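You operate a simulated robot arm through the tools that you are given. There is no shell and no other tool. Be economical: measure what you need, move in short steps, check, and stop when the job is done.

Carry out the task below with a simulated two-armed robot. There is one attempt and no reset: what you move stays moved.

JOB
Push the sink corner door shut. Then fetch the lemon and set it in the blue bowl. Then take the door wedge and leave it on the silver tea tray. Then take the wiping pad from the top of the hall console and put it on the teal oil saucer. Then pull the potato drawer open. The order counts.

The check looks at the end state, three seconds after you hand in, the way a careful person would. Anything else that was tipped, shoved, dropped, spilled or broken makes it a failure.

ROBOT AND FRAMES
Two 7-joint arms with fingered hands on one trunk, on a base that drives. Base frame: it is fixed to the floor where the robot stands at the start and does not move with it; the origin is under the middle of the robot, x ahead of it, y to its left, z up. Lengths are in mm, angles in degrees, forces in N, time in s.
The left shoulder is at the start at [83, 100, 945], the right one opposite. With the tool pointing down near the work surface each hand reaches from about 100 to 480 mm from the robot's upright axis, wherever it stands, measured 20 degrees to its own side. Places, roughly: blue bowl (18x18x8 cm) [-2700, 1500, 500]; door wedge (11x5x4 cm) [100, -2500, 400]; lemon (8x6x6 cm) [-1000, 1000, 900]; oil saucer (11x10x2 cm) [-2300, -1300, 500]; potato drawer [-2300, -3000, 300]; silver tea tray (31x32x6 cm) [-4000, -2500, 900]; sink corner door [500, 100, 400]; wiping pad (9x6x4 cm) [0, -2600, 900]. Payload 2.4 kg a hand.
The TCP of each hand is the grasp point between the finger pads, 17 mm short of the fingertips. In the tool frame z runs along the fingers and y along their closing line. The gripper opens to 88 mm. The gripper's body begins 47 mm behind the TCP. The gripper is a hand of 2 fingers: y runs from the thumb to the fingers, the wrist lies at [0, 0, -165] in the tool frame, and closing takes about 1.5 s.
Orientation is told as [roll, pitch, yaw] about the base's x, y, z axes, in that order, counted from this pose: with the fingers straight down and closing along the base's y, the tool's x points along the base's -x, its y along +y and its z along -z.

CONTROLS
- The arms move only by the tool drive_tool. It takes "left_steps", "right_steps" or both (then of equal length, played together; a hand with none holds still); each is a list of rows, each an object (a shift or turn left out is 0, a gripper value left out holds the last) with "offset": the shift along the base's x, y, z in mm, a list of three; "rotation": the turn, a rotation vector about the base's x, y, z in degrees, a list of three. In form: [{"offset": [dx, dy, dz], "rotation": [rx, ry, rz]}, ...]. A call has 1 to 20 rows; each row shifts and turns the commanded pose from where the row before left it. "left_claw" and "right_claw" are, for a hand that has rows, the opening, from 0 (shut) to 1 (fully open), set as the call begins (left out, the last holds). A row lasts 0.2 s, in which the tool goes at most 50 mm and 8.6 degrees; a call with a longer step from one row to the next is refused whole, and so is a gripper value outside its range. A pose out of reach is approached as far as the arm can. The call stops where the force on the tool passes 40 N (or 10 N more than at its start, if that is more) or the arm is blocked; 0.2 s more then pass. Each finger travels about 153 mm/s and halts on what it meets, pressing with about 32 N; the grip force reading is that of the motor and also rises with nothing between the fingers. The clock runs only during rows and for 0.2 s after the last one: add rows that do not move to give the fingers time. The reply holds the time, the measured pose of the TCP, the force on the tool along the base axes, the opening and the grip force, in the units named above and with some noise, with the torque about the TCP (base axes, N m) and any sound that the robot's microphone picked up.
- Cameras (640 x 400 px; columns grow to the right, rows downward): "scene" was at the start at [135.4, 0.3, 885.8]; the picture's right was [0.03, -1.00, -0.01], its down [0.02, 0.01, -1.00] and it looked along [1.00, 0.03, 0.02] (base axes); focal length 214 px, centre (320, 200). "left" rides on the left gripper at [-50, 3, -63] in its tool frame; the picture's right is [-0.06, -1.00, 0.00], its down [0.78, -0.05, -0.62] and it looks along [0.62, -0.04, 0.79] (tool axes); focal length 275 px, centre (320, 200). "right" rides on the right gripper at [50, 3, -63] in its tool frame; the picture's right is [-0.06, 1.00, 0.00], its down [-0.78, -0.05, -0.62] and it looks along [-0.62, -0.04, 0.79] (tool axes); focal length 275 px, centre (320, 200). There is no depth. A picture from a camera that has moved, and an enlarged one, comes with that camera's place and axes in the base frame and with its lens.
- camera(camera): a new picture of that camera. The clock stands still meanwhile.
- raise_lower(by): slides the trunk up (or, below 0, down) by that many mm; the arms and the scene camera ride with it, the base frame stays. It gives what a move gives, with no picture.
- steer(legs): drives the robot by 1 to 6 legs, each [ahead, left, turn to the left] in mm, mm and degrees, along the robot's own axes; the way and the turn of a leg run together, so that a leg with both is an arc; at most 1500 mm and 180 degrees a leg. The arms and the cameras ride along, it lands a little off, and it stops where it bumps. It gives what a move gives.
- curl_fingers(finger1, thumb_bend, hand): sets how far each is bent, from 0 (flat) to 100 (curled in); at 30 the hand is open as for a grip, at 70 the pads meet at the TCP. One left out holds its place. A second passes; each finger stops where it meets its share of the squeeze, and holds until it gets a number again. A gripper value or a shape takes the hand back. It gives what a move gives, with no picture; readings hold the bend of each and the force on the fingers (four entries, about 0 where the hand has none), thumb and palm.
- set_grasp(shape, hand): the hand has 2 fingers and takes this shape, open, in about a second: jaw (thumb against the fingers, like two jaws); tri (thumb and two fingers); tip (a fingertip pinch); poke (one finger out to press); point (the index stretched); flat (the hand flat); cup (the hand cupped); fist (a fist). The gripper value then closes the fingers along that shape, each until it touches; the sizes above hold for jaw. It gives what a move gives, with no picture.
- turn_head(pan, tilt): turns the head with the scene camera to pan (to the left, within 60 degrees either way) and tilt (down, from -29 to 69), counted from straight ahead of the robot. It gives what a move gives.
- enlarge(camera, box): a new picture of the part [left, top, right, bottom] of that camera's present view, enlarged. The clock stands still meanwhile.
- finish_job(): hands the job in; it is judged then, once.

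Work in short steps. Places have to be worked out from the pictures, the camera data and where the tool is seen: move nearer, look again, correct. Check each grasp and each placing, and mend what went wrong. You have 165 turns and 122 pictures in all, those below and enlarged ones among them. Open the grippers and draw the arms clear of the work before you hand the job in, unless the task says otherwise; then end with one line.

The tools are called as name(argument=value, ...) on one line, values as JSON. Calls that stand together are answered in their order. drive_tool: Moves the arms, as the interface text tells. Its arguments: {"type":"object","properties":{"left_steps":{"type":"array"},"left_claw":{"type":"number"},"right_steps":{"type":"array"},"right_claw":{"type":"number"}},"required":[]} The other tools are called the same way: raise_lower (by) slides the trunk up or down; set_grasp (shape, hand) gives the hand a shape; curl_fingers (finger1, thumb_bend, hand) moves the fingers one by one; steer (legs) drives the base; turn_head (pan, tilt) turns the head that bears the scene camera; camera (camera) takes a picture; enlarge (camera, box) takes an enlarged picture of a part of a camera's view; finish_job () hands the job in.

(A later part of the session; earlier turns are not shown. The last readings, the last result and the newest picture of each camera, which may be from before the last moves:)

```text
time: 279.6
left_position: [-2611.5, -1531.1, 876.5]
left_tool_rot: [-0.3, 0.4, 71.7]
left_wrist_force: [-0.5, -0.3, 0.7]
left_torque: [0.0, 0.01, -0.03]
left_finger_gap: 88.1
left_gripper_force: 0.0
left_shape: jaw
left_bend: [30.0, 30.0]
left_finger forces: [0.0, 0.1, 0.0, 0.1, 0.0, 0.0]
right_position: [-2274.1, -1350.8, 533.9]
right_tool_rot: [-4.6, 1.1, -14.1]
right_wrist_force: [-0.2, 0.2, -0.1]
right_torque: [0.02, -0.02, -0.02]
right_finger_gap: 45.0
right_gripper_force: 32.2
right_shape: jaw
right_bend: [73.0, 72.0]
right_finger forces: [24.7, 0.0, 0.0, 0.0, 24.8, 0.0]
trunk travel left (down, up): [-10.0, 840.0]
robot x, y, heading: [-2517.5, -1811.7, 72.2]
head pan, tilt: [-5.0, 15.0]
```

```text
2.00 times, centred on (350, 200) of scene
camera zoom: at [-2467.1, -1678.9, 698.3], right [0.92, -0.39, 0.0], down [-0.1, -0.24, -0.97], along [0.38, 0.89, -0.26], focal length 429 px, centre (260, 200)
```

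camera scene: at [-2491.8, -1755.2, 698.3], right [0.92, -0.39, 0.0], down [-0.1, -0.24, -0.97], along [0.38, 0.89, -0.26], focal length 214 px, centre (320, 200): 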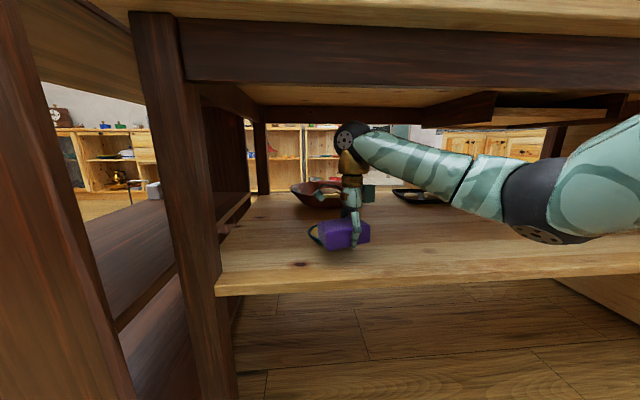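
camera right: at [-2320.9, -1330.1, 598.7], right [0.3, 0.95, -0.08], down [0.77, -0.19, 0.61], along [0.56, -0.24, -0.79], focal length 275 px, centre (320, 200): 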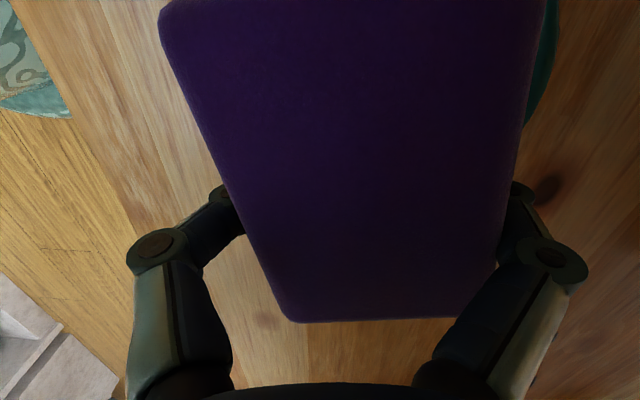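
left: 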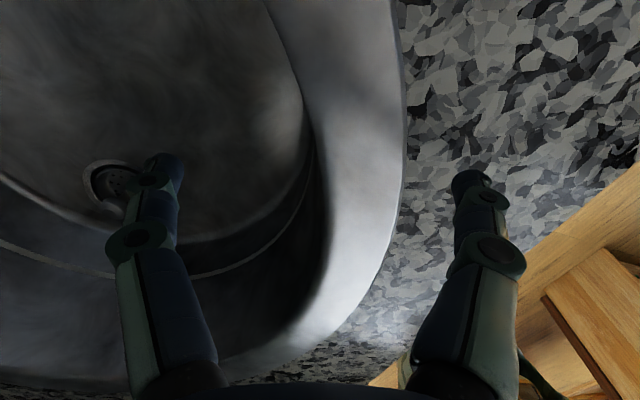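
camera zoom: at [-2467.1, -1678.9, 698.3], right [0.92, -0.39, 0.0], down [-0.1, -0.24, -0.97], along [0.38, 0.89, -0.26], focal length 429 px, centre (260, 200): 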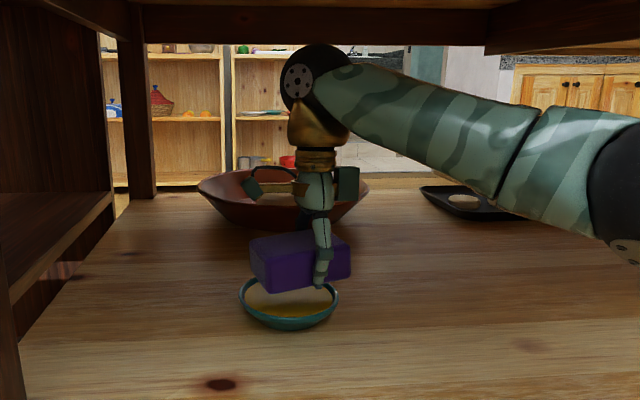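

Pad is nearly over the saucer, about 10 mm short. I shift 10 mm deeper and lower in small steps.

drive_tool(right_steps=[{"offset": [0, 10, 0]}, {"offset": [0, 0, -6]}, {"offset": [0, 0, -4]}, {}])

enlarge(camera="scene", box=[290, 160, 400, 270])

```text
time: 280.6
left_position: [-2611.7, -1531.4, 876.2]
left_tool_rot: [-0.3, 0.3, 71.7]
left_wrist_force: [-0.7, -0.2, 0.0]
left_torque: [0.01, -0.01, 0.0]
left_finger_gap: 87.9
left_gripper_force: 0.0
left_shape: jaw
left_bend: [30.0, 30.0]
left_finger forces: [0.0, 0.0, 0.0, 0.1, 0.0, 0.0]
right_position: [-2275.7, -1341.1, 525.5]
right_tool_rot: [-4.5, 1.1, -14.0]
right_wrist_force: [0.3, 0.4, -1.3]
right_torque: [-0.01, 0.02, -0.01]
right_finger_gap: 44.9
right_gripper_force: 31.6
right_shape: jaw
right_bend: [73.0, 72.0]
right_finger forces: [24.8, 0.0, 0.0, 0.0, 24.6, 0.0]
trunk travel left (down, up): [-10.0, 840.0]
robot x, y, heading: [-2517.3, -1806.2, 72.1]
head pan, tilt: [-5.0, 15.0]
```

```text
3.64 times, centred on (345, 215) of scene
camera zoom: at [-2467.1, -1678.9, 698.3], right [0.92, -0.39, 0.0], down [-0.1, -0.24, -0.97], along [0.38, 0.89, -0.26], focal length 780 px, centre (229, 146)
```

zoom: 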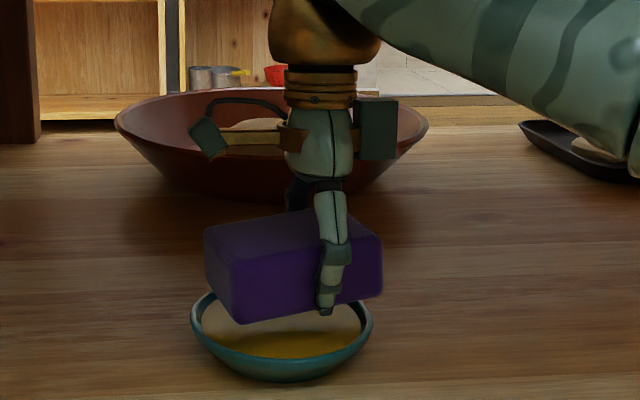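

By this view the pad sits ~15–20 mm too far right/deep, though the earlier view said otherwise; I split the difference and lower toward contact.

drive_tool(right_steps=[{"offset": [-13, -9, 0]}, {"offset": [0, 0, -4]}, {"offset": [0, 0, -4]}, {}])

enlarge(camera="scene", box=[290, 160, 400, 270])

```text
time: 281.6
left_position: [-2610.9, -1530.6, 877.2]
left_tool_rot: [-0.2, 0.5, 71.8]
left_wrist_force: [0.3, -0.6, 0.9]
left_torque: [0.01, -0.02, -0.01]
left_finger_gap: 87.8
left_gripper_force: 0.0
left_shape: jaw
left_bend: [30.0, 30.0]
left_finger forces: [0.0, 0.0, 0.0, 0.0, 0.0, 0.0]
right_position: [-2288.3, -1349.0, 516.6]
right_tool_rot: [-4.4, 1.1, -14.0]
right_wrist_force: [0.1, 0.5, -0.5]
right_torque: [0.0, 0.0, 0.01]
right_finger_gap: 44.9
right_gripper_force: 32.2
right_shape: jaw
right_bend: [73.0, 72.0]
right_finger forces: [24.7, 0.0, 0.0, 0.1, 24.8, 0.0]
trunk travel left (down, up): [-10.0, 840.0]
robot x, y, heading: [-2516.6, -1811.3, 72.4]
head pan, tilt: [-5.0, 15.0]
```

```text
3.64 times, centred on (345, 215) of scene
camera zoom: at [-2467.1, -1678.9, 698.3], right [0.92, -0.39, 0.0], down [-0.1, -0.24, -0.97], along [0.38, 0.89, -0.26], focal length 780 px, centre (229, 146)
```

zoom: 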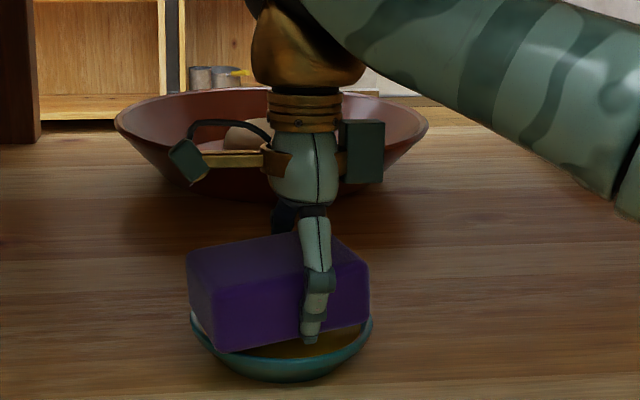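

Sideways it's aligned now. I lower further until contact.

drive_tool(right_steps=[{"offset": [0, 0, -3]}, {"offset": [0, 0, -3]}, {"offset": [0, 0, -3]}, {}])

enlarge(camera="scene", box=[290, 160, 400, 270])

```text
time: 282.6
left_position: [-2611.5, -1530.4, 875.5]
left_tool_rot: [-0.2, 0.5, 71.7]
left_wrist_force: [0.7, 0.2, 0.7]
left_torque: [-0.03, 0.01, 0.0]
left_finger_gap: 88.1
left_gripper_force: 0.0
left_shape: jaw
left_bend: [30.0, 30.0]
left_finger forces: [0.0, 0.0, 0.1, 0.1, 0.0, 0.0]
right_position: [-2288.1, -1350.9, 507.1]
right_tool_rot: [-4.5, 1.0, -14.0]
right_wrist_force: [-0.7, -0.5, -0.8]
right_torque: [-0.03, -0.03, -0.01]
right_finger_gap: 45.1
right_gripper_force: 31.7
right_shape: jaw
right_bend: [73.0, 72.0]
right_finger forces: [24.6, 0.0, 0.0, 0.0, 24.7, 0.0]
trunk travel left (down, up): [-10.0, 840.0]
robot x, y, heading: [-2519.3, -1807.0, 72.0]
head pan, tilt: [-5.0, 15.0]
```

```text
3.64 times, centred on (345, 215) of scene
camera zoom: at [-2467.1, -1678.9, 698.3], right [0.92, -0.39, 0.0], down [-0.1, -0.24, -0.97], along [0.38, 0.89, -0.26], focal length 780 px, centre (229, 146)
```

zoom: 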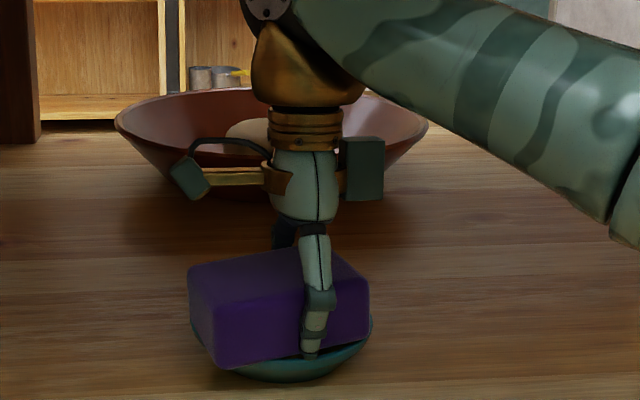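

Still no contact at TCP z 507, so the saucer is lower and hence deeper than I assumed: ≈(-2276, -1315), rim ≈487. I lift 10 mm, move ~19 mm deeper, and lower again.

drive_tool(right_steps=[{"offset": [0, 0, 10]}, {"offset": [9, 17, 0]}, {"offset": [0, 0, -6]}, {"offset": [0, 0, -4]}, {"offset": [0, 0, -3]}, {}])

enlarge(camera="scene", box=[290, 160, 400, 270])

```text
time: 284.0
left_position: [-2611.8, -1531.7, 875.4]
left_tool_rot: [-0.1, 0.5, 71.7]
left_wrist_force: [-0.4, -0.6, 0.5]
left_torque: [-0.02, -0.01, 0.0]
left_finger_gap: 87.7
left_gripper_force: 0.1
left_shape: jaw
left_bend: [30.0, 30.0]
left_finger forces: [0.0, 0.0, 0.0, 0.0, 0.1, 0.1]
right_position: [-2278.2, -1333.0, 503.9]
right_tool_rot: [-4.5, 1.2, -14.1]
right_wrist_force: [1.3, -0.2, 0.3]
right_torque: [0.01, 0.01, -0.02]
right_finger_gap: 44.9
right_gripper_force: 31.4
right_shape: jaw
right_bend: [73.0, 72.0]
right_finger forces: [24.9, 0.0, 0.0, 0.1, 24.8, 0.0]
trunk travel left (down, up): [-10.0, 840.0]
robot x, y, heading: [-2521.1, -1810.4, 72.0]
head pan, tilt: [-5.0, 15.0]
```

```text
3.64 times, centred on (345, 215) of scene
camera zoom: at [-2467.1, -1678.9, 698.3], right [0.92, -0.39, 0.0], down [-0.1, -0.24, -0.97], along [0.38, 0.89, -0.26], focal length 780 px, centre (229, 146)
```

zoom: 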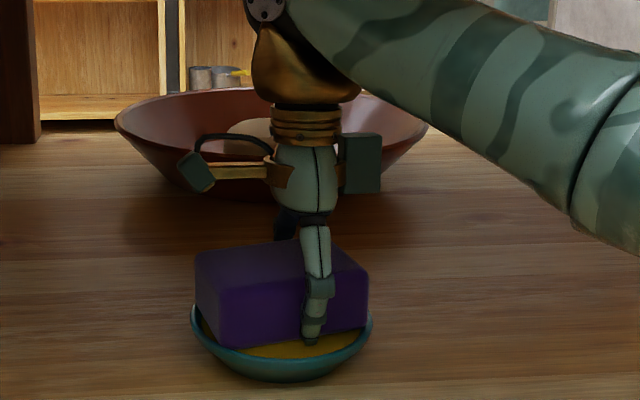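

Now the pad sits inside the rim outline. I lower further until it touches.

drive_tool(right_steps=[{"offset": [0, 0, -3]}, {"offset": [0, 0, -3]}, {"offset": [0, 0, -3]}, {}])

enlarge(camera="scene", box=[290, 160, 400, 270])

```text
time: 284.8
left_position: [-2611.3, -1532.9, 875.9]
left_tool_rot: [-0.3, 0.2, 71.6]
left_wrist_force: [-0.5, 0.3, -0.1]
left_torque: [-0.03, 0.02, 0.01]
left_finger_gap: 88.2
left_gripper_force: 0.1
left_shape: jaw
left_bend: [30.0, 30.0]
left_finger forces: [0.0, 0.0, 0.0, 0.0, 0.1, 0.0]
right_position: [-2278.0, -1331.1, 501.7]
right_tool_rot: [-3.7, 1.4, -14.1]
right_wrist_force: [1.5, -2.3, 23.0]
right_torque: [0.32, -0.14, 0.01]
right_finger_gap: 44.9
right_gripper_force: 31.6
right_shape: jaw
right_bend: [75.0, 73.0]
right_finger forces: [38.8, 0.1, 0.0, 0.1, 31.7, 0.1]
trunk travel left (down, up): [-10.0, 840.0]
robot x, y, heading: [-2519.0, -1807.8, 71.8]
head pan, tilt: [-5.0, 15.0]
stopped in row 4 (right hand): the force on the tool passed its limit at 43 N (the readings are from after the stop); the commanded pose is now the measured one
```

```text
3.64 times, centred on (345, 215) of scene
camera zoom: at [-2467.5, -1680.1, 698.7], right [0.92, -0.39, 0.0], down [-0.1, -0.24, -0.97], along [0.38, 0.89, -0.26], focal length 780 px, centre (229, 146)
```

zoom: 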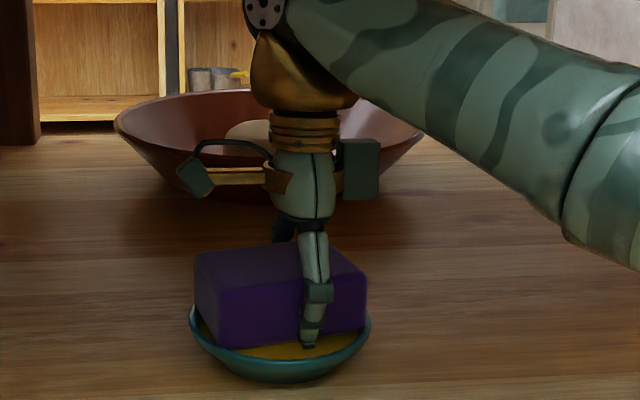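

Contact reached with the pad inside the saucer. I relieve 3 mm and open only slightly, to stay within the rim.

drive_tool(right_steps=[{"offset": [0, 0, 2]}, {"offset": [0, 0, 1]}, {}])

drive_tool(right_claw=0.62, right_steps=[{}, {}, {}, {}])

enlarge(camera="scene", box=[290, 160, 400, 270])

```text
time: 285.6
left_position: [-2611.8, -1532.1, 875.5]
left_tool_rot: [-0.2, 0.3, 71.7]
left_wrist_force: [-0.6, -0.2, 0.2]
left_torque: [-0.03, 0.0, -0.03]
left_finger_gap: 87.8
left_gripper_force: 0.0
left_shape: jaw
left_bend: [30.0, 30.0]
left_finger forces: [0.0, 0.0, 0.0, 0.0, 0.0, 0.1]
right_position: [-2278.6, -1331.9, 502.6]
right_tool_rot: [-4.0, 1.1, -14.1]
right_wrist_force: [0.2, 2.6, 11.7]
right_torque: [0.39, -0.07, 0.02]
right_finger_gap: 44.6
right_gripper_force: 31.9
right_shape: jaw
right_bend: [75.0, 73.0]
right_finger forces: [34.2, 0.1, 0.0, 0.1, 24.6, 0.0]
trunk travel left (down, up): [-10.0, 840.0]
robot x, y, heading: [-2520.0, -1810.8, 72.2]
head pan, tilt: [-5.0, 15.0]
```

```text
time: 286.6
left_position: [-2611.5, -1531.7, 876.7]
left_tool_rot: [-0.3, 0.3, 71.8]
left_wrist_force: [0.0, 0.2, 0.0]
left_torque: [0.0, -0.04, -0.01]
left_finger_gap: 88.0
left_gripper_force: 0.1
left_shape: jaw
left_bend: [30.0, 30.0]
left_finger forces: [0.0, 0.0, 0.0, 0.1, 0.0, 0.0]
right_position: [-2278.6, -1332.9, 503.4]
right_tool_rot: [-4.0, 1.1, -14.1]
right_wrist_force: [-0.1, -0.4, 22.6]
right_torque: [0.98, -0.27, 0.02]
right_finger_gap: 57.2
right_gripper_force: 0.0
right_shape: jaw
right_bend: [72.0, 71.0]
right_finger forces: [23.1, 0.0, 0.0, 0.0, 0.1, 0.0]
trunk travel left (down, up): [-10.0, 840.0]
robot x, y, heading: [-2517.3, -1808.3, 72.0]
head pan, tilt: [-5.0, 15.0]
```

```text
3.64 times, centred on (345, 215) of scene
camera zoom: at [-2467.5, -1680.0, 698.7], right [0.92, -0.39, 0.0], down [-0.1, -0.24, -0.97], along [0.38, 0.89, -0.26], focal length 780 px, centre (229, 146)
```

zoom: 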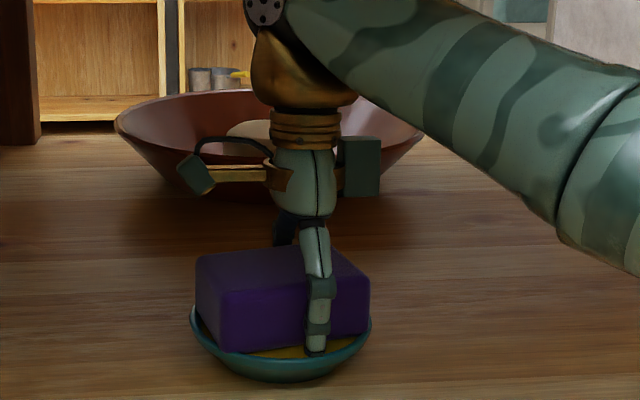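

Released; one fingertip still presses on the saucer floor. I lift straight up.

drive_tool(right_steps=[{"offset": [0, 0, 4]}, {"offset": [0, 0, 6]}, {}])

enlarge(camera="scene", box=[290, 160, 400, 270])

```text
time: 287.4
left_position: [-2611.9, -1530.2, 876.0]
left_tool_rot: [-0.2, 0.4, 71.7]
left_wrist_force: [0.7, 0.1, 0.0]
left_torque: [0.0, 0.0, 0.01]
left_finger_gap: 88.0
left_gripper_force: 0.1
left_shape: jaw
left_bend: [30.0, 30.0]
left_finger forces: [0.0, 0.0, 0.1, 0.0, 0.1, 0.0]
right_position: [-2278.4, -1333.2, 511.2]
right_tool_rot: [-4.2, 1.3, -14.1]
right_wrist_force: [0.4, 0.0, 0.5]
right_torque: [0.02, 0.04, -0.01]
right_finger_gap: 53.7
right_gripper_force: 32.0
right_shape: jaw
right_bend: [67.0, 71.0]
right_finger forces: [26.1, 0.1, 0.0, 0.1, 26.2, 0.1]
trunk travel left (down, up): [-10.0, 840.0]
robot x, y, heading: [-2523.0, -1811.1, 72.0]
head pan, tilt: [-5.0, 15.0]
```

```text
3.64 times, centred on (345, 215) of scene
camera zoom: at [-2467.1, -1679.0, 698.2], right [0.92, -0.39, 0.0], down [-0.1, -0.24, -0.97], along [0.38, 0.89, -0.26], focal length 780 px, centre (229, 146)
```

zoom: 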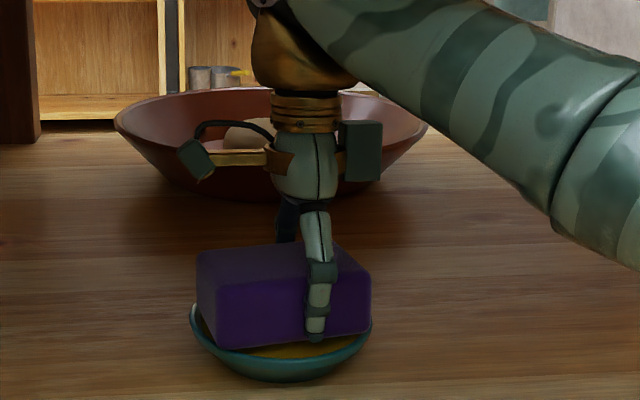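

The fingers still hold the pad. I lower again to contact and open wider.

drive_tool(right_steps=[{"offset": [0, 0, -4]}, {"offset": [0, 0, -2]}, {}])

drive_tool(right_claw=0.78, right_steps=[{}, {}, {}, {}])

camera(camera="right")

```text
time: 288.2
left_position: [-2611.1, -1531.7, 876.0]
left_tool_rot: [-0.2, 0.3, 71.8]
left_wrist_force: [0.0, -0.4, 0.0]
left_torque: [0.01, 0.01, 0.03]
left_finger_gap: 88.3
left_gripper_force: 0.1
left_shape: jaw
left_bend: [30.0, 30.0]
left_finger forces: [0.1, 0.0, 0.1, 0.0, 0.0, 0.1]
right_position: [-2277.6, -1332.8, 507.1]
right_tool_rot: [-4.0, 1.3, -14.1]
right_wrist_force: [0.7, -1.9, 7.5]
right_torque: [0.26, -0.1, 0.01]
right_finger_gap: 50.8
right_gripper_force: 32.4
right_shape: jaw
right_bend: [71.0, 72.0]
right_finger forces: [29.2, 0.1, 0.0, 0.0, 27.0, 0.0]
trunk travel left (down, up): [-10.0, 840.0]
robot x, y, heading: [-2518.6, -1808.6, 72.3]
head pan, tilt: [-5.0, 15.0]
```

```text
time: 289.2
left_position: [-2611.9, -1532.0, 875.7]
left_tool_rot: [-0.1, 0.2, 71.7]
left_wrist_force: [-0.3, 0.4, 0.5]
left_torque: [0.03, 0.02, 0.02]
left_finger_gap: 87.9
left_gripper_force: 0.0
left_shape: jaw
left_bend: [30.0, 30.0]
left_finger forces: [0.1, 0.1, 0.1, 0.1, 0.1, 0.1]
right_position: [-2278.9, -1331.9, 507.0]
right_tool_rot: [-4.0, 1.3, -14.1]
right_wrist_force: [0.7, -2.6, 13.3]
right_torque: [0.42, -0.15, -0.03]
right_finger_gap: 63.6
right_gripper_force: 0.0
right_shape: jaw
right_bend: [70.0, 57.0]
right_finger forces: [13.0, 0.0, 0.1, 0.1, 0.0, 0.0]
trunk travel left (down, up): [-10.0, 840.0]
robot x, y, heading: [-2520.8, -1809.9, 71.9]
head pan, tilt: [-5.0, 15.0]
```

```text
25 pictures are left
camera right: at [-2324.3, -1312.9, 571.7], right [0.3, 0.95, -0.07], down [0.77, -0.2, 0.6], along [0.56, -0.24, -0.79], focal length 275 px, centre (320, 200)
```

right: 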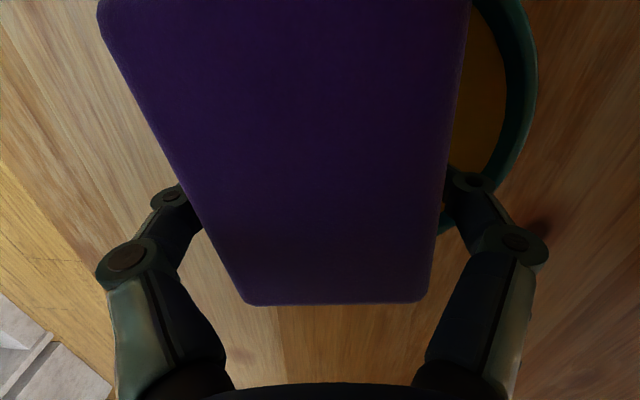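

The pad is free now except for a fingertip resting on the saucer. I rise a few mm, open slightly more, then lift clear.

drive_tool(right_claw=0.82, right_steps=[{"offset": [0, 0, 4]}, {}, {}, {"offset": [0, 0, 6]}, {"offset": [0, 0, 12]}, {}])

enlarge(camera="scene", box=[290, 160, 400, 270])

```text
time: 290.6
left_position: [-2611.5, -1532.3, 875.3]
left_tool_rot: [-0.2, 0.4, 71.8]
left_wrist_force: [-0.1, 0.1, -0.3]
left_torque: [-0.02, -0.02, -0.02]
left_finger_gap: 88.2
left_gripper_force: 0.1
left_shape: jaw
left_bend: [30.0, 30.0]
left_finger forces: [0.0, 0.0, 0.0, 0.1, 0.0, 0.0]
right_position: [-2277.6, -1332.9, 528.6]
right_tool_rot: [-4.1, 1.3, -14.1]
right_wrist_force: [-0.1, 0.0, 0.1]
right_torque: [0.0, -0.03, 0.0]
right_finger_gap: 72.3
right_gripper_force: 0.1
right_shape: jaw
right_bend: [58.0, 53.0]
right_finger forces: [0.0, 0.0, 0.1, 0.0, 0.0, 0.0]
trunk travel left (down, up): [-10.0, 840.0]
robot x, y, heading: [-2519.9, -1808.1, 71.9]
head pan, tilt: [-5.0, 15.0]
```

```text
3.64 times, centred on (345, 215) of scene
camera zoom: at [-2467.1, -1679.0, 698.3], right [0.92, -0.39, 0.0], down [-0.1, -0.24, -0.97], along [0.38, 0.89, -0.26], focal length 780 px, centre (229, 146)
```

zoom: 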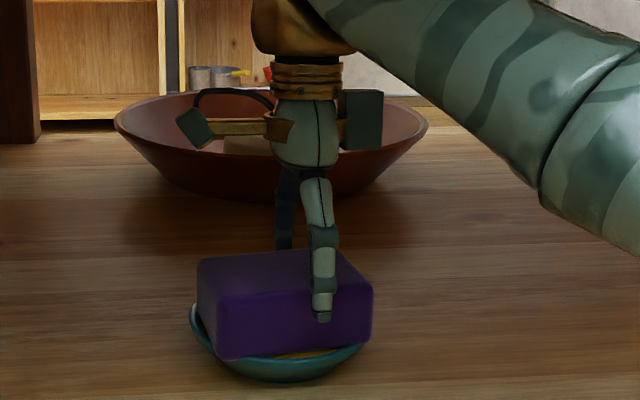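

The pad rests on the saucer. I raise the hand above the pad, tilt it slightly so the wrist stays under the rail, and back out.

drive_tool(right_steps=[{"offset": [0, 0, 16]}, {"offset": [0, 0, 16]}, {"offset": [0, -3, 0], "rotation": [7.6, -2.5, 0]}, {"offset": [0, -3, 0], "rotation": [7.6, -2.5, 0]}, {"offset": [0, -3, 0], "rotation": [7.6, -2.5, 0]}, {}])

steer(legs=[[-350, 0, 0]])

camera(camera="scene")

```text
time: 292.0
left_position: [-2610.1, -1531.0, 875.1]
left_tool_rot: [-0.2, 0.5, 71.8]
left_wrist_force: [-0.1, 0.0, 0.8]
left_torque: [0.03, 0.02, 0.01]
left_finger_gap: 87.8
left_gripper_force: 0.1
left_shape: jaw
left_bend: [30.0, 30.0]
left_finger forces: [0.0, 0.0, 0.1, 0.0, 0.0, 0.0]
right_position: [-2277.5, -1339.7, 560.7]
right_tool_rot: [20.1, -0.6, -14.0]
right_wrist_force: [-0.2, 0.0, -0.1]
right_torque: [-0.02, -0.02, 0.02]
right_finger_gap: 71.9
right_gripper_force: 0.1
right_shape: jaw
right_bend: [58.0, 53.0]
right_finger forces: [0.0, 0.0, 0.0, 0.1, 0.1, 0.1]
trunk travel left (down, up): [-10.0, 840.0]
robot x, y, heading: [-2518.0, -1808.4, 72.0]
head pan, tilt: [-5.0, 15.0]
```

```text
time: 294.3
left_position: [-2717.4, -1861.5, 876.5]
left_tool_rot: [-0.2, 0.4, 71.4]
left_wrist_force: [0.3, 0.2, 0.3]
left_torque: [0.0, -0.01, 0.02]
left_finger_gap: 88.0
left_gripper_force: 0.1
left_shape: jaw
left_bend: [30.0, 30.0]
left_finger forces: [0.1, 0.1, 0.1, 0.0, 0.0, 0.0]
right_position: [-2383.0, -1671.7, 559.5]
right_tool_rot: [19.9, -0.6, -14.3]
right_wrist_force: [0.0, 0.2, 0.0]
right_torque: [0.01, 0.01, 0.0]
right_finger_gap: 72.1
right_gripper_force: 0.1
right_shape: jaw
right_bend: [58.0, 53.0]
right_finger forces: [0.1, 0.1, 0.0, 0.0, 0.0, 0.1]
trunk travel left (down, up): [-10.0, 840.0]
robot x, y, heading: [-2630.4, -2139.8, 71.8]
head pan, tilt: [-5.0, 15.0]
```

```text
23 pictures are left
camera scene: at [-2574.3, -2009.4, 698.3], right [0.92, -0.4, 0.0], down [-0.1, -0.24, -0.97], along [0.38, 0.89, -0.26], focal length 214 px, centre (320, 200)
```

scene: 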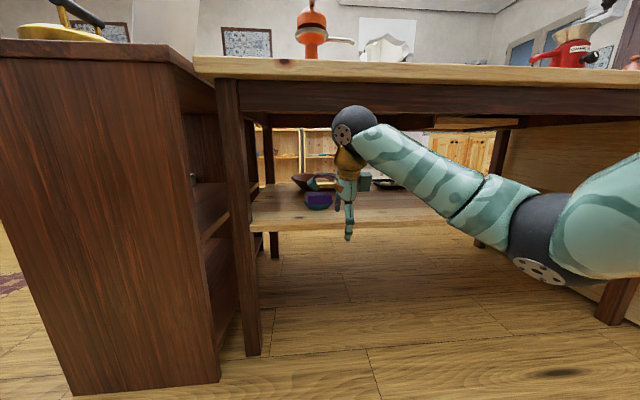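

The pad stays on the saucer. I tuck the right arm and turn around to face the drawer counter.

drive_tool(right_claw=1, right_steps=[{"offset": [-14, -42, 10], "rotation": [-7.6, 2.5, 0]}, {"offset": [-14, -42, 10], "rotation": [-7.6, 2.5, 0]}, {"offset": [-14, -42, 10], "rotation": [-7.6, 2.5, 0]}, {"offset": [-14, -42, 10]}, {"offset": [-10, -30, 0]}])

steer(legs=[[150, 0, 0], [0, 0, 180], [0, -150, 1]])

turn_head(pan=0, tilt=25)

camera(camera="scene")

```text
time: 295.5
left_position: [-2718.6, -1860.8, 876.0]
left_tool_rot: [-0.2, 0.3, 71.4]
left_wrist_force: [0.0, 0.1, 0.6]
left_torque: [-0.02, 0.0, -0.01]
left_finger_gap: 88.0
left_gripper_force: 0.0
left_shape: jaw
left_bend: [30.0, 30.0]
left_finger forces: [0.1, 0.0, 0.0, 0.1, 0.0, 0.1]
right_position: [-2449.8, -1870.5, 598.7]
right_tool_rot: [-4.1, 1.0, -14.4]
right_wrist_force: [-0.7, -0.7, 0.7]
right_torque: [0.02, -0.03, 0.0]
right_finger_gap: 88.0
right_gripper_force: 0.1
right_shape: jaw
right_bend: [30.0, 30.0]
right_finger forces: [0.0, 0.0, 0.0, 0.1, 0.0, 0.0]
trunk travel left (down, up): [-10.0, 840.0]
robot x, y, heading: [-2625.9, -2140.1, 71.5]
head pan, tilt: [-5.0, 15.0]
```

```text
time: 305.1
left_position: [-2626.3, -2227.2, 875.5]
left_tool_rot: [-0.1, 0.4, -109.1]
left_wrist_force: [-0.1, 0.2, 0.5]
left_torque: [0.02, 0.01, 0.0]
left_finger_gap: 87.8
left_gripper_force: 0.0
left_shape: jaw
left_bend: [30.0, 30.0]
left_finger forces: [0.1, 0.0, 0.0, 0.0, 0.0, 0.0]
right_position: [-2895.8, -2216.4, 597.3]
right_tool_rot: [-4.0, 1.1, 165.1]
right_wrist_force: [-1.3, 0.4, 0.5]
right_torque: [0.01, -0.02, 0.01]
right_finger_gap: 88.1
right_gripper_force: 0.0
right_shape: jaw
right_bend: [30.0, 30.0]
right_finger forces: [0.0, 0.0, 0.0, 0.0, 0.0, 0.0]
trunk travel left (down, up): [-10.0, 840.0]
robot x, y, heading: [-2715.9, -1949.9, -109.0]
head pan, tilt: [-5.0, 15.0]
```

```text
time: 305.8
left_position: [-2626.2, -2226.5, 875.1]
left_tool_rot: [-0.2, 0.4, -109.1]
left_wrist_force: [-0.4, 0.3, -0.4]
left_torque: [0.02, -0.01, 0.03]
left_finger_gap: 88.1
left_gripper_force: 0.0
left_shape: jaw
left_bend: [30.0, 30.0]
left_finger forces: [0.0, 0.1, 0.0, 0.0, 0.1, 0.0]
right_position: [-2895.7, -2215.6, 598.0]
right_tool_rot: [-4.2, 1.1, 165.1]
right_wrist_force: [-0.1, 0.0, 0.9]
right_torque: [0.04, -0.04, 0.0]
right_finger_gap: 87.6
right_gripper_force: 0.1
right_shape: jaw
right_bend: [30.0, 30.0]
right_finger forces: [0.0, 0.1, 0.0, 0.0, 0.1, 0.0]
trunk travel left (down, up): [-10.0, 840.0]
robot x, y, heading: [-2714.9, -1947.5, -108.7]
head pan, tilt: [0.0, 25.0]
```

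```text
22 pictures are left
camera scene: at [-2760.6, -2080.9, 682.1], right [-0.95, 0.32, 0.0], down [0.14, 0.4, -0.91], along [-0.29, -0.86, -0.42], focal length 214 px, centre (320, 200)
```

scene: 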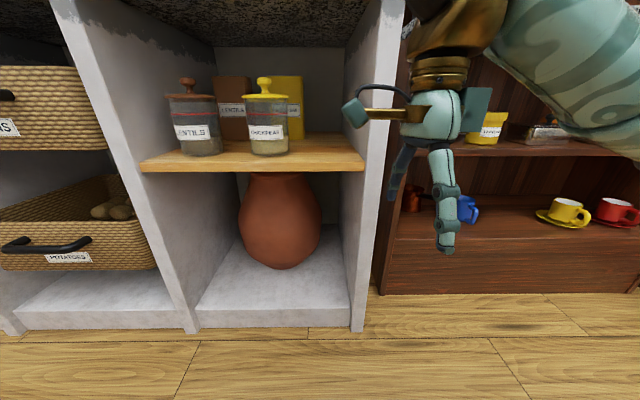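

The wicker POTATOES drawer with a black handle is at left, in the lower part of the next bay. I slide left to face it.

steer(legs=[[0, 785, 1.5]])

turn_head(pan=-5, tilt=30)

camera(camera="scene")

```text
time: 310.1
left_position: [-1860.5, -2465.6, 876.4]
left_tool_rot: [-0.2, 0.4, -107.0]
left_wrist_force: [-0.3, 0.5, -0.6]
left_torque: [0.0, -0.01, 0.02]
left_finger_gap: 87.9
left_gripper_force: 0.1
left_shape: jaw
left_bend: [30.0, 30.0]
left_finger forces: [0.0, 0.0, 0.0, 0.0, 0.1, 0.0]
right_position: [-2128.4, -2463.5, 598.2]
right_tool_rot: [-4.1, 1.1, 167.1]
right_wrist_force: [-0.1, -0.4, 0.1]
right_torque: [0.01, 0.01, -0.01]
right_finger_gap: 87.9
right_gripper_force: 0.0
right_shape: jaw
right_bend: [30.0, 30.0]
right_finger forces: [0.1, 0.0, 0.1, 0.0, 0.0, 0.0]
trunk travel left (down, up): [-10.0, 840.0]
robot x, y, heading: [-1957.8, -2189.8, -106.9]
head pan, tilt: [0.0, 25.0]
```

```text
time: 310.8
left_position: [-1859.8, -2466.7, 876.0]
left_tool_rot: [-0.1, 0.4, -107.1]
left_wrist_force: [0.1, 0.1, -0.3]
left_torque: [-0.04, 0.0, -0.01]
left_finger_gap: 88.0
left_gripper_force: 0.0
left_shape: jaw
left_bend: [30.0, 30.0]
left_finger forces: [0.0, 0.0, 0.0, 0.0, 0.0, 0.0]
right_position: [-2129.4, -2462.7, 598.3]
right_tool_rot: [-4.2, 1.0, 167.1]
right_wrist_force: [0.4, 0.2, 0.5]
right_torque: [0.02, 0.0, 0.0]
right_finger_gap: 87.7
right_gripper_force: 0.0
right_shape: jaw
right_bend: [30.0, 30.0]
right_finger forces: [0.0, 0.0, 0.0, 0.0, 0.0, 0.0]
trunk travel left (down, up): [-10.0, 840.0]
robot x, y, heading: [-1960.7, -2188.6, -107.1]
head pan, tilt: [-5.0, 30.0]
```

```text
21 pictures are left
camera scene: at [-2006.2, -2320.4, 674.1], right [-0.93, 0.37, 0.0], down [0.19, 0.46, -0.87], along [-0.32, -0.8, -0.5], focal length 214 px, centre (320, 200)
```

scene: 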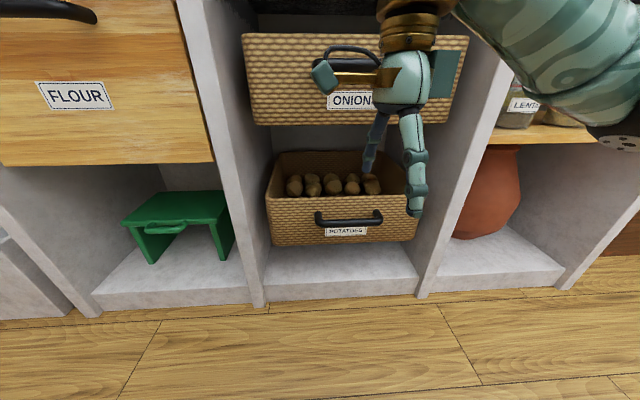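

The handle triangulates cleanly to (-2244, -2719, 354). I drive 100 mm closer, lower the hand (its closing line already points fore-and-aft) and bring it above the bar.

steer(legs=[[100, 0, 0]])

drive_tool(right_claw=0.8, right_steps=[{"offset": [0, 0, -40], "rotation": [0, 0, -4]}, {"offset": [0, 0, -40]}, {"offset": [0, 0, -40]}, {"offset": [0, 0, -40]}, {"offset": [0, 0, -8]}, {"offset": [-20, -34, 0]}, {"offset": [-20, -34, 0]}, {"offset": [-20, -34, 0]}, {"offset": [-13, -27, 0]}, {}])

camera(camera="right")

camera(camera="scene")

```text
time: 311.9
left_position: [-1888.6, -2557.3, 875.9]
left_tool_rot: [-0.1, 0.4, -107.1]
left_wrist_force: [0.6, 0.2, 0.2]
left_torque: [0.02, 0.02, 0.02]
left_finger_gap: 88.4
left_gripper_force: 0.1
left_shape: jaw
left_bend: [30.0, 30.0]
left_finger forces: [0.0, 0.1, 0.1, 0.1, 0.0, 0.1]
right_position: [-2155.4, -2557.4, 598.0]
right_tool_rot: [-4.1, 1.0, 167.3]
right_wrist_force: [-0.2, -0.1, -1.2]
right_torque: [-0.01, -0.02, -0.01]
right_finger_gap: 87.7
right_gripper_force: 0.1
right_shape: jaw
right_bend: [30.0, 30.0]
right_finger forces: [0.1, 0.0, 0.1, 0.1, 0.1, 0.0]
trunk travel left (down, up): [-10.0, 840.0]
robot x, y, heading: [-1984.4, -2279.6, -106.6]
head pan, tilt: [-5.0, 30.0]
```

```text
time: 314.1
left_position: [-1888.4, -2558.7, 875.5]
left_tool_rot: [-0.2, 0.4, -107.1]
left_wrist_force: [-0.3, -0.4, 0.0]
left_torque: [-0.02, -0.04, -0.01]
left_finger_gap: 88.1
left_gripper_force: 0.1
left_shape: jaw
left_bend: [30.0, 30.0]
left_finger forces: [0.0, 0.1, 0.0, 0.0, 0.0, 0.0]
right_position: [-2228.4, -2684.4, 431.6]
right_tool_rot: [-4.0, 1.1, 163.2]
right_wrist_force: [0.2, -0.7, 0.2]
right_torque: [-0.03, 0.0, -0.02]
right_finger_gap: 70.7
right_gripper_force: 0.0
right_shape: jaw
right_bend: [59.0, 55.0]
right_finger forces: [0.1, 0.0, 0.1, 0.0, 0.0, 0.0]
trunk travel left (down, up): [-10.0, 840.0]
robot x, y, heading: [-1981.7, -2282.1, -106.9]
head pan, tilt: [-5.0, 30.0]
```

```text
20 pictures are left
camera right: at [-2185.8, -2704.6, 496.5], right [-0.35, -0.94, -0.07], down [-0.76, 0.23, 0.61], along [-0.55, 0.26, -0.79], focal length 275 px, centre (320, 200)
```

right: 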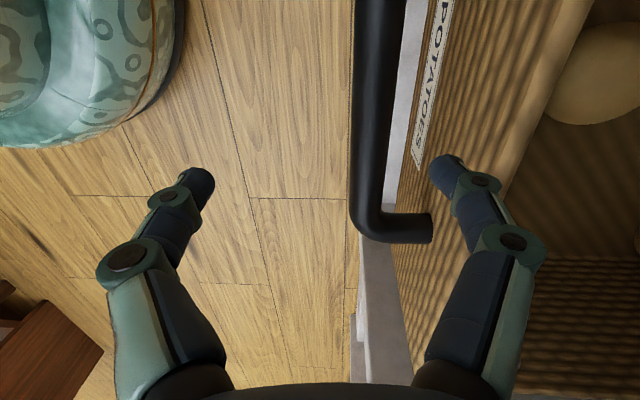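

```text
19 pictures are left
camera scene: at [-2033.9, -2412.6, 674.1], right [-0.93, 0.37, 0.0], down [0.18, 0.46, -0.87], along [-0.32, -0.8, -0.5], focal length 214 px, centre (320, 200)
```

scene: 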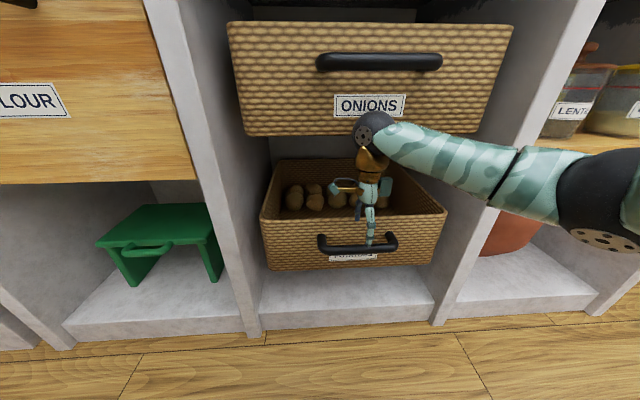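

The bar is ~20 mm thick with ~24 mm clearance behind it. I narrow the opening to ~37 mm, move 24 mm deeper, and lower to just above the bar.

drive_tool(right_claw=0.42, right_steps=[{"offset": [-10, -23, 0]}, {"offset": [0, 0, -20]}, {"offset": [0, 0, -15]}, {}, {}])

camera(camera="right")

```text
time: 315.3
left_position: [-1888.5, -2558.3, 876.3]
left_tool_rot: [-0.2, 0.4, -107.1]
left_wrist_force: [0.4, -0.8, -1.0]
left_torque: [0.02, -0.02, 0.01]
left_finger_gap: 87.9
left_gripper_force: 0.0
left_shape: jaw
left_bend: [30.0, 30.0]
left_finger forces: [0.1, 0.1, 0.0, 0.0, 0.0, 0.1]
right_position: [-2240.8, -2707.1, 396.9]
right_tool_rot: [-4.0, 1.1, 163.2]
right_wrist_force: [1.2, -0.9, 0.6]
right_torque: [0.01, 0.05, -0.02]
right_finger_gap: 37.1
right_gripper_force: 0.0
right_shape: jaw
right_bend: [73.0, 70.0]
right_finger forces: [0.1, 0.0, 0.0, 0.0, 0.0, 0.0]
trunk travel left (down, up): [-10.0, 840.0]
robot x, y, heading: [-1988.9, -2283.0, -106.8]
head pan, tilt: [-5.0, 30.0]
```

```text
18 pictures are left
camera right: at [-2197.1, -2728.0, 460.5], right [-0.35, -0.94, -0.07], down [-0.76, 0.23, 0.61], along [-0.55, 0.27, -0.79], focal length 275 px, centre (320, 200)
```

right: 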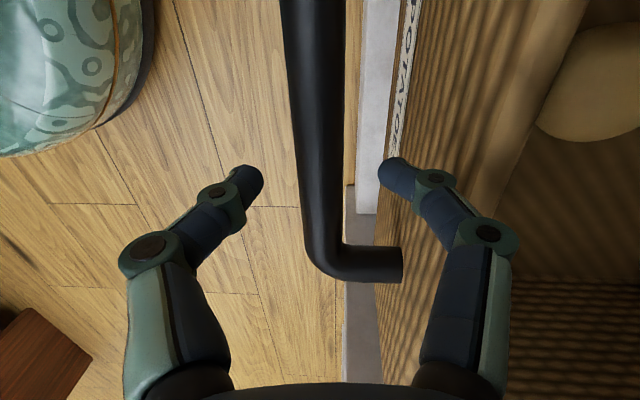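

Nicely lined up; I shift 4 mm off the wicker, narrow slightly, lower over the bar and close.

drive_tool(right_claw=0.37, right_steps=[{"offset": [1, 4, 0]}, {"offset": [0, 0, -15]}, {"offset": [0, 0, -15]}, {"offset": [0, 0, -10]}, {}])

drive_tool(right_claw=0, right_steps=[{}, {}, {}, {}])

camera(camera="right")

```text
time: 316.5
left_position: [-1888.2, -2557.9, 876.8]
left_tool_rot: [-0.2, 0.4, -107.1]
left_wrist_force: [0.0, -0.3, -0.1]
left_torque: [-0.06, -0.01, 0.01]
left_finger_gap: 88.3
left_gripper_force: 0.1
left_shape: jaw
left_bend: [30.0, 30.0]
left_finger forces: [0.1, 0.0, 0.0, 0.1, 0.1, 0.0]
right_position: [-2238.9, -2705.1, 354.4]
right_tool_rot: [-4.1, 1.0, 163.1]
right_wrist_force: [-0.2, -0.9, -0.9]
right_torque: [0.03, -0.02, -0.01]
right_finger_gap: 32.9
right_gripper_force: 0.0
right_shape: jaw
right_bend: [73.0, 70.0]
right_finger forces: [0.0, 0.1, 0.0, 0.0, 0.0, 0.1]
trunk travel left (down, up): [-10.0, 840.0]
robot x, y, heading: [-1987.3, -2283.8, -106.7]
head pan, tilt: [-5.0, 30.0]
```

```text
time: 317.5
left_position: [-1888.6, -2558.7, 874.1]
left_tool_rot: [-0.3, 0.5, -107.1]
left_wrist_force: [0.0, -0.3, -0.6]
left_torque: [-0.01, 0.01, 0.01]
left_finger_gap: 88.1
left_gripper_force: 0.0
left_shape: jaw
left_bend: [30.0, 30.0]
left_finger forces: [0.1, 0.0, 0.0, 0.0, 0.0, 0.1]
right_position: [-2239.6, -2703.0, 351.6]
right_tool_rot: [-4.4, 1.0, 163.2]
right_wrist_force: [2.9, 6.3, -23.9]
right_torque: [-0.04, 0.04, -0.06]
right_finger_gap: 9.5
right_gripper_force: 32.0
right_shape: jaw
right_bend: [72.0, 73.0]
right_finger forces: [24.5, 0.0, 0.1, 0.0, 29.4, 0.0]
trunk travel left (down, up): [-10.0, 840.0]
robot x, y, heading: [-1985.8, -2281.3, -106.8]
head pan, tilt: [-5.0, 30.0]
```

```text
17 pictures are left
camera right: at [-2195.4, -2724.6, 416.7], right [-0.35, -0.94, -0.08], down [-0.76, 0.23, 0.61], along [-0.55, 0.27, -0.79], focal length 275 px, centre (320, 200)
```

right: 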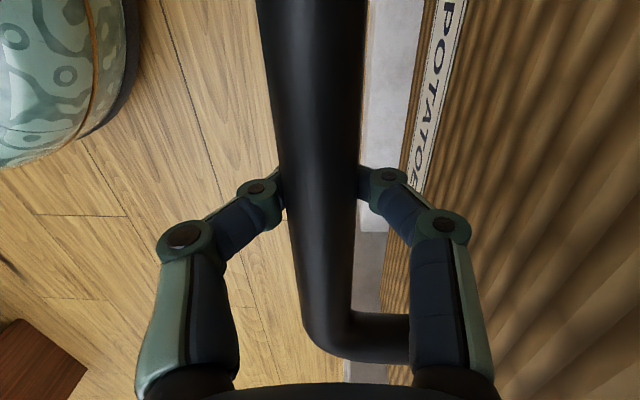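

The bar is gripped. I ease the downward load and pull back 40 mm with the arm as a test.

drive_tool(right_steps=[{"offset": [0, 0, -2]}, {"offset": [3, 10, 0]}, {"offset": [4, 14, 0]}, {"offset": [5, 16, 0]}, {}])

```text
time: 318.7
left_position: [-1888.1, -2558.8, 875.6]
left_tool_rot: [-0.1, 0.5, -107.1]
left_wrist_force: [0.8, -0.7, 0.7]
left_torque: [-0.02, -0.01, 0.03]
left_finger_gap: 87.8
left_gripper_force: 0.0
left_shape: jaw
left_bend: [30.0, 30.0]
left_finger forces: [0.0, 0.0, 0.0, 0.0, 0.1, 0.1]
right_position: [-2227.2, -2665.0, 352.0]
right_tool_rot: [-4.1, 1.0, 163.2]
right_wrist_force: [1.3, -2.5, -23.6]
right_torque: [0.01, 0.0, 0.0]
right_finger_gap: 8.1
right_gripper_force: 32.5
right_shape: jaw
right_bend: [71.0, 73.0]
right_finger forces: [25.5, 0.1, 0.0, 0.1, 25.5, 0.0]
trunk travel left (down, up): [-10.0, 840.0]
robot x, y, heading: [-1988.8, -2282.2, -106.7]
head pan, tilt: [-5.0, 30.0]
```

It moves easily; I check whether the drawer came along.

camera(camera="scene")

```text
16 pictures are left
camera scene: at [-2034.2, -2413.4, 673.8], right [-0.93, 0.37, 0.0], down [0.19, 0.47, -0.87], along [-0.32, -0.8, -0.5], focal length 214 px, centre (320, 200)
```

scene: 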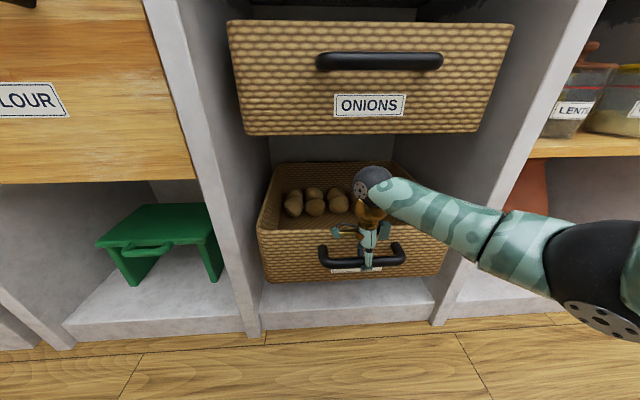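

The drawer slides out with the hand. I drive the base back 150 mm to open it well.

steer(legs=[[-150, 0, 0]])

camera(camera="scene")

```text
time: 320.1
left_position: [-1844.4, -2413.9, 875.6]
left_tool_rot: [-0.3, 0.6, -107.1]
left_wrist_force: [-0.3, 0.5, -0.2]
left_torque: [-0.02, -0.02, 0.0]
left_finger_gap: 88.1
left_gripper_force: 0.0
left_shape: jaw
left_bend: [30.0, 30.0]
left_finger forces: [0.0, 0.0, 0.0, 0.0, 0.0, 0.0]
right_position: [-2182.6, -2518.8, 352.3]
right_tool_rot: [-4.3, 1.2, 163.2]
right_wrist_force: [26.5, -4.4, -25.0]
right_torque: [-0.04, -0.23, 0.07]
right_finger_gap: 8.1
right_gripper_force: 32.4
right_shape: jaw
right_bend: [72.0, 72.0]
right_finger forces: [25.3, 0.1, 0.0, 0.1, 27.8, 0.0]
trunk travel left (down, up): [-10.0, 840.0]
robot x, y, heading: [-1940.4, -2138.8, -106.8]
head pan, tilt: [-5.0, 30.0]
```

```text
15 pictures are left
camera scene: at [-1990.1, -2268.0, 673.8], right [-0.93, 0.37, 0.0], down [0.19, 0.47, -0.87], along [-0.32, -0.8, -0.5], focal length 214 px, centre (320, 200)
```

scene: 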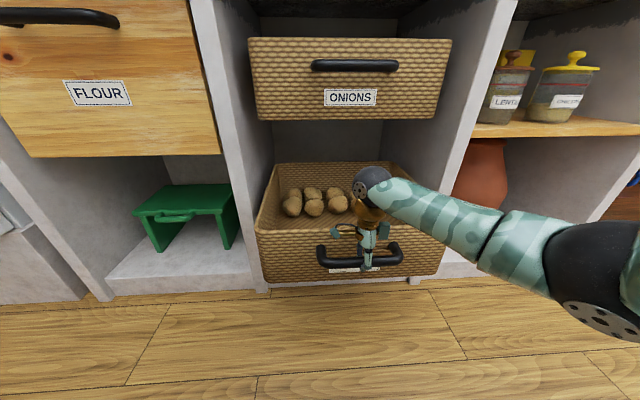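

The drawer is well out. I pull a bit further with the arm, letting any end stop show as force, and ease the sideways load.

drive_tool(right_steps=[{"offset": [5, 0, 0]}, {"offset": [5, 14, 0]}, {"offset": [5, 14, 0]}, {"offset": [5, 14, 0]}, {"offset": [4, 14, 0]}, {"offset": [4, 14, 0]}, {}])

camera(camera="scene")

```text
time: 321.7
left_position: [-1844.7, -2413.0, 875.6]
left_tool_rot: [-0.2, 0.6, -107.2]
left_wrist_force: [0.3, -0.2, 0.0]
left_torque: [0.02, -0.02, 0.0]
left_finger_gap: 88.1
left_gripper_force: 0.0
left_shape: jaw
left_bend: [30.0, 30.0]
left_finger forces: [0.0, 0.1, 0.0, 0.1, 0.0, 0.1]
right_position: [-2155.7, -2446.8, 351.3]
right_tool_rot: [-4.3, 1.2, 163.2]
right_wrist_force: [-8.3, 2.1, -26.9]
right_torque: [0.17, 0.02, 0.01]
right_finger_gap: 8.3
right_gripper_force: 31.9
right_shape: jaw
right_bend: [72.0, 72.0]
right_finger forces: [27.9, 0.1, 0.0, 0.1, 25.7, 0.0]
trunk travel left (down, up): [-10.0, 840.0]
robot x, y, heading: [-1943.0, -2135.0, -106.9]
head pan, tilt: [-5.0, 30.0]
```

```text
14 pictures are left
camera scene: at [-1990.7, -2267.8, 673.8], right [-0.93, 0.37, 0.0], down [0.19, 0.47, -0.87], along [-0.32, -0.8, -0.5], focal length 214 px, centre (320, 200)
```

scene: 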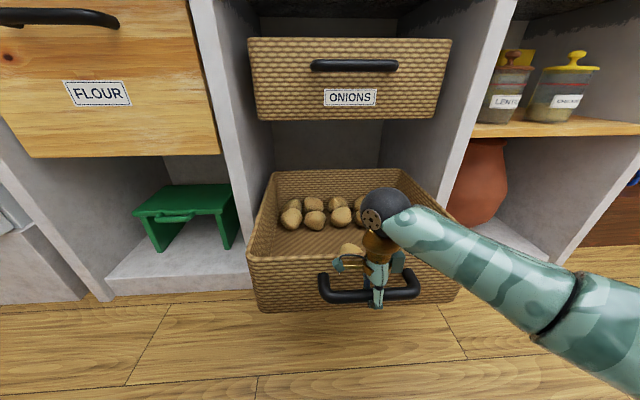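

The drawer is wide open and level. I open the fingers a little and lift off the bar.

drive_tool(right_claw=0.4, right_steps=[{}, {}, {}, {}])

drive_tool(right_steps=[{"offset": [0, 0, 8]}, {"offset": [0, 0, 12]}, {"offset": [0, 0, 20]}, {"offset": [0, 0, 20]}, {"offset": [5, 15, 20]}, {}])

camera(camera="scene")

```text
time: 322.7
left_position: [-1844.0, -2412.5, 875.6]
left_tool_rot: [-0.2, 0.3, -107.1]
left_wrist_force: [-0.2, -0.6, 1.0]
left_torque: [0.0, 0.01, 0.01]
left_finger_gap: 87.9
left_gripper_force: 0.0
left_shape: jaw
left_bend: [30.0, 30.0]
left_finger forces: [0.0, 0.1, 0.0, 0.0, 0.0, 0.0]
right_position: [-2153.6, -2448.6, 353.2]
right_tool_rot: [-4.2, 1.2, 163.2]
right_wrist_force: [-0.1, -0.3, -0.8]
right_torque: [-0.01, -0.01, 0.02]
right_finger_gap: 34.8
right_gripper_force: 0.1
right_shape: jaw
right_bend: [73.0, 70.0]
right_finger forces: [0.1, 0.0, 0.0, 0.0, 0.1, 0.0]
trunk travel left (down, up): [-10.0, 840.0]
robot x, y, heading: [-1943.3, -2140.5, -106.8]
head pan, tilt: [-5.0, 30.0]
```

```text
time: 324.1
left_position: [-1843.3, -2412.9, 874.9]
left_tool_rot: [-0.2, 0.3, -107.1]
left_wrist_force: [-0.6, 0.4, -0.3]
left_torque: [0.0, 0.0, -0.02]
left_finger_gap: 88.1
left_gripper_force: 0.1
left_shape: jaw
left_bend: [30.0, 30.0]
left_finger forces: [0.1, 0.0, 0.0, 0.0, 0.0, 0.0]
right_position: [-2149.6, -2432.0, 431.3]
right_tool_rot: [-4.0, 1.3, 163.3]
right_wrist_force: [0.7, -0.2, 0.2]
right_torque: [-0.01, 0.0, -0.01]
right_finger_gap: 34.9
right_gripper_force: 0.0
right_shape: jaw
right_bend: [73.0, 70.0]
right_finger forces: [0.0, 0.0, 0.0, 0.0, 0.0, 0.0]
trunk travel left (down, up): [-10.0, 840.0]
robot x, y, heading: [-1941.7, -2137.4, -107.0]
head pan, tilt: [-5.0, 30.0]
```

```text
13 pictures are left
camera scene: at [-1990.2, -2267.2, 674.1], right [-0.93, 0.37, 0.0], down [0.19, 0.46, -0.87], along [-0.32, -0.8, -0.5], focal length 214 px, centre (320, 200)
```

scene: 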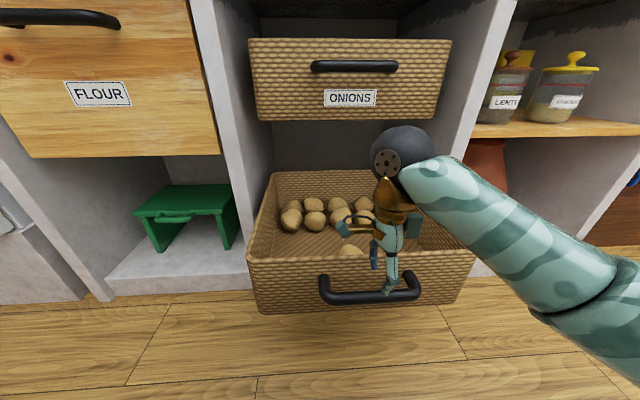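

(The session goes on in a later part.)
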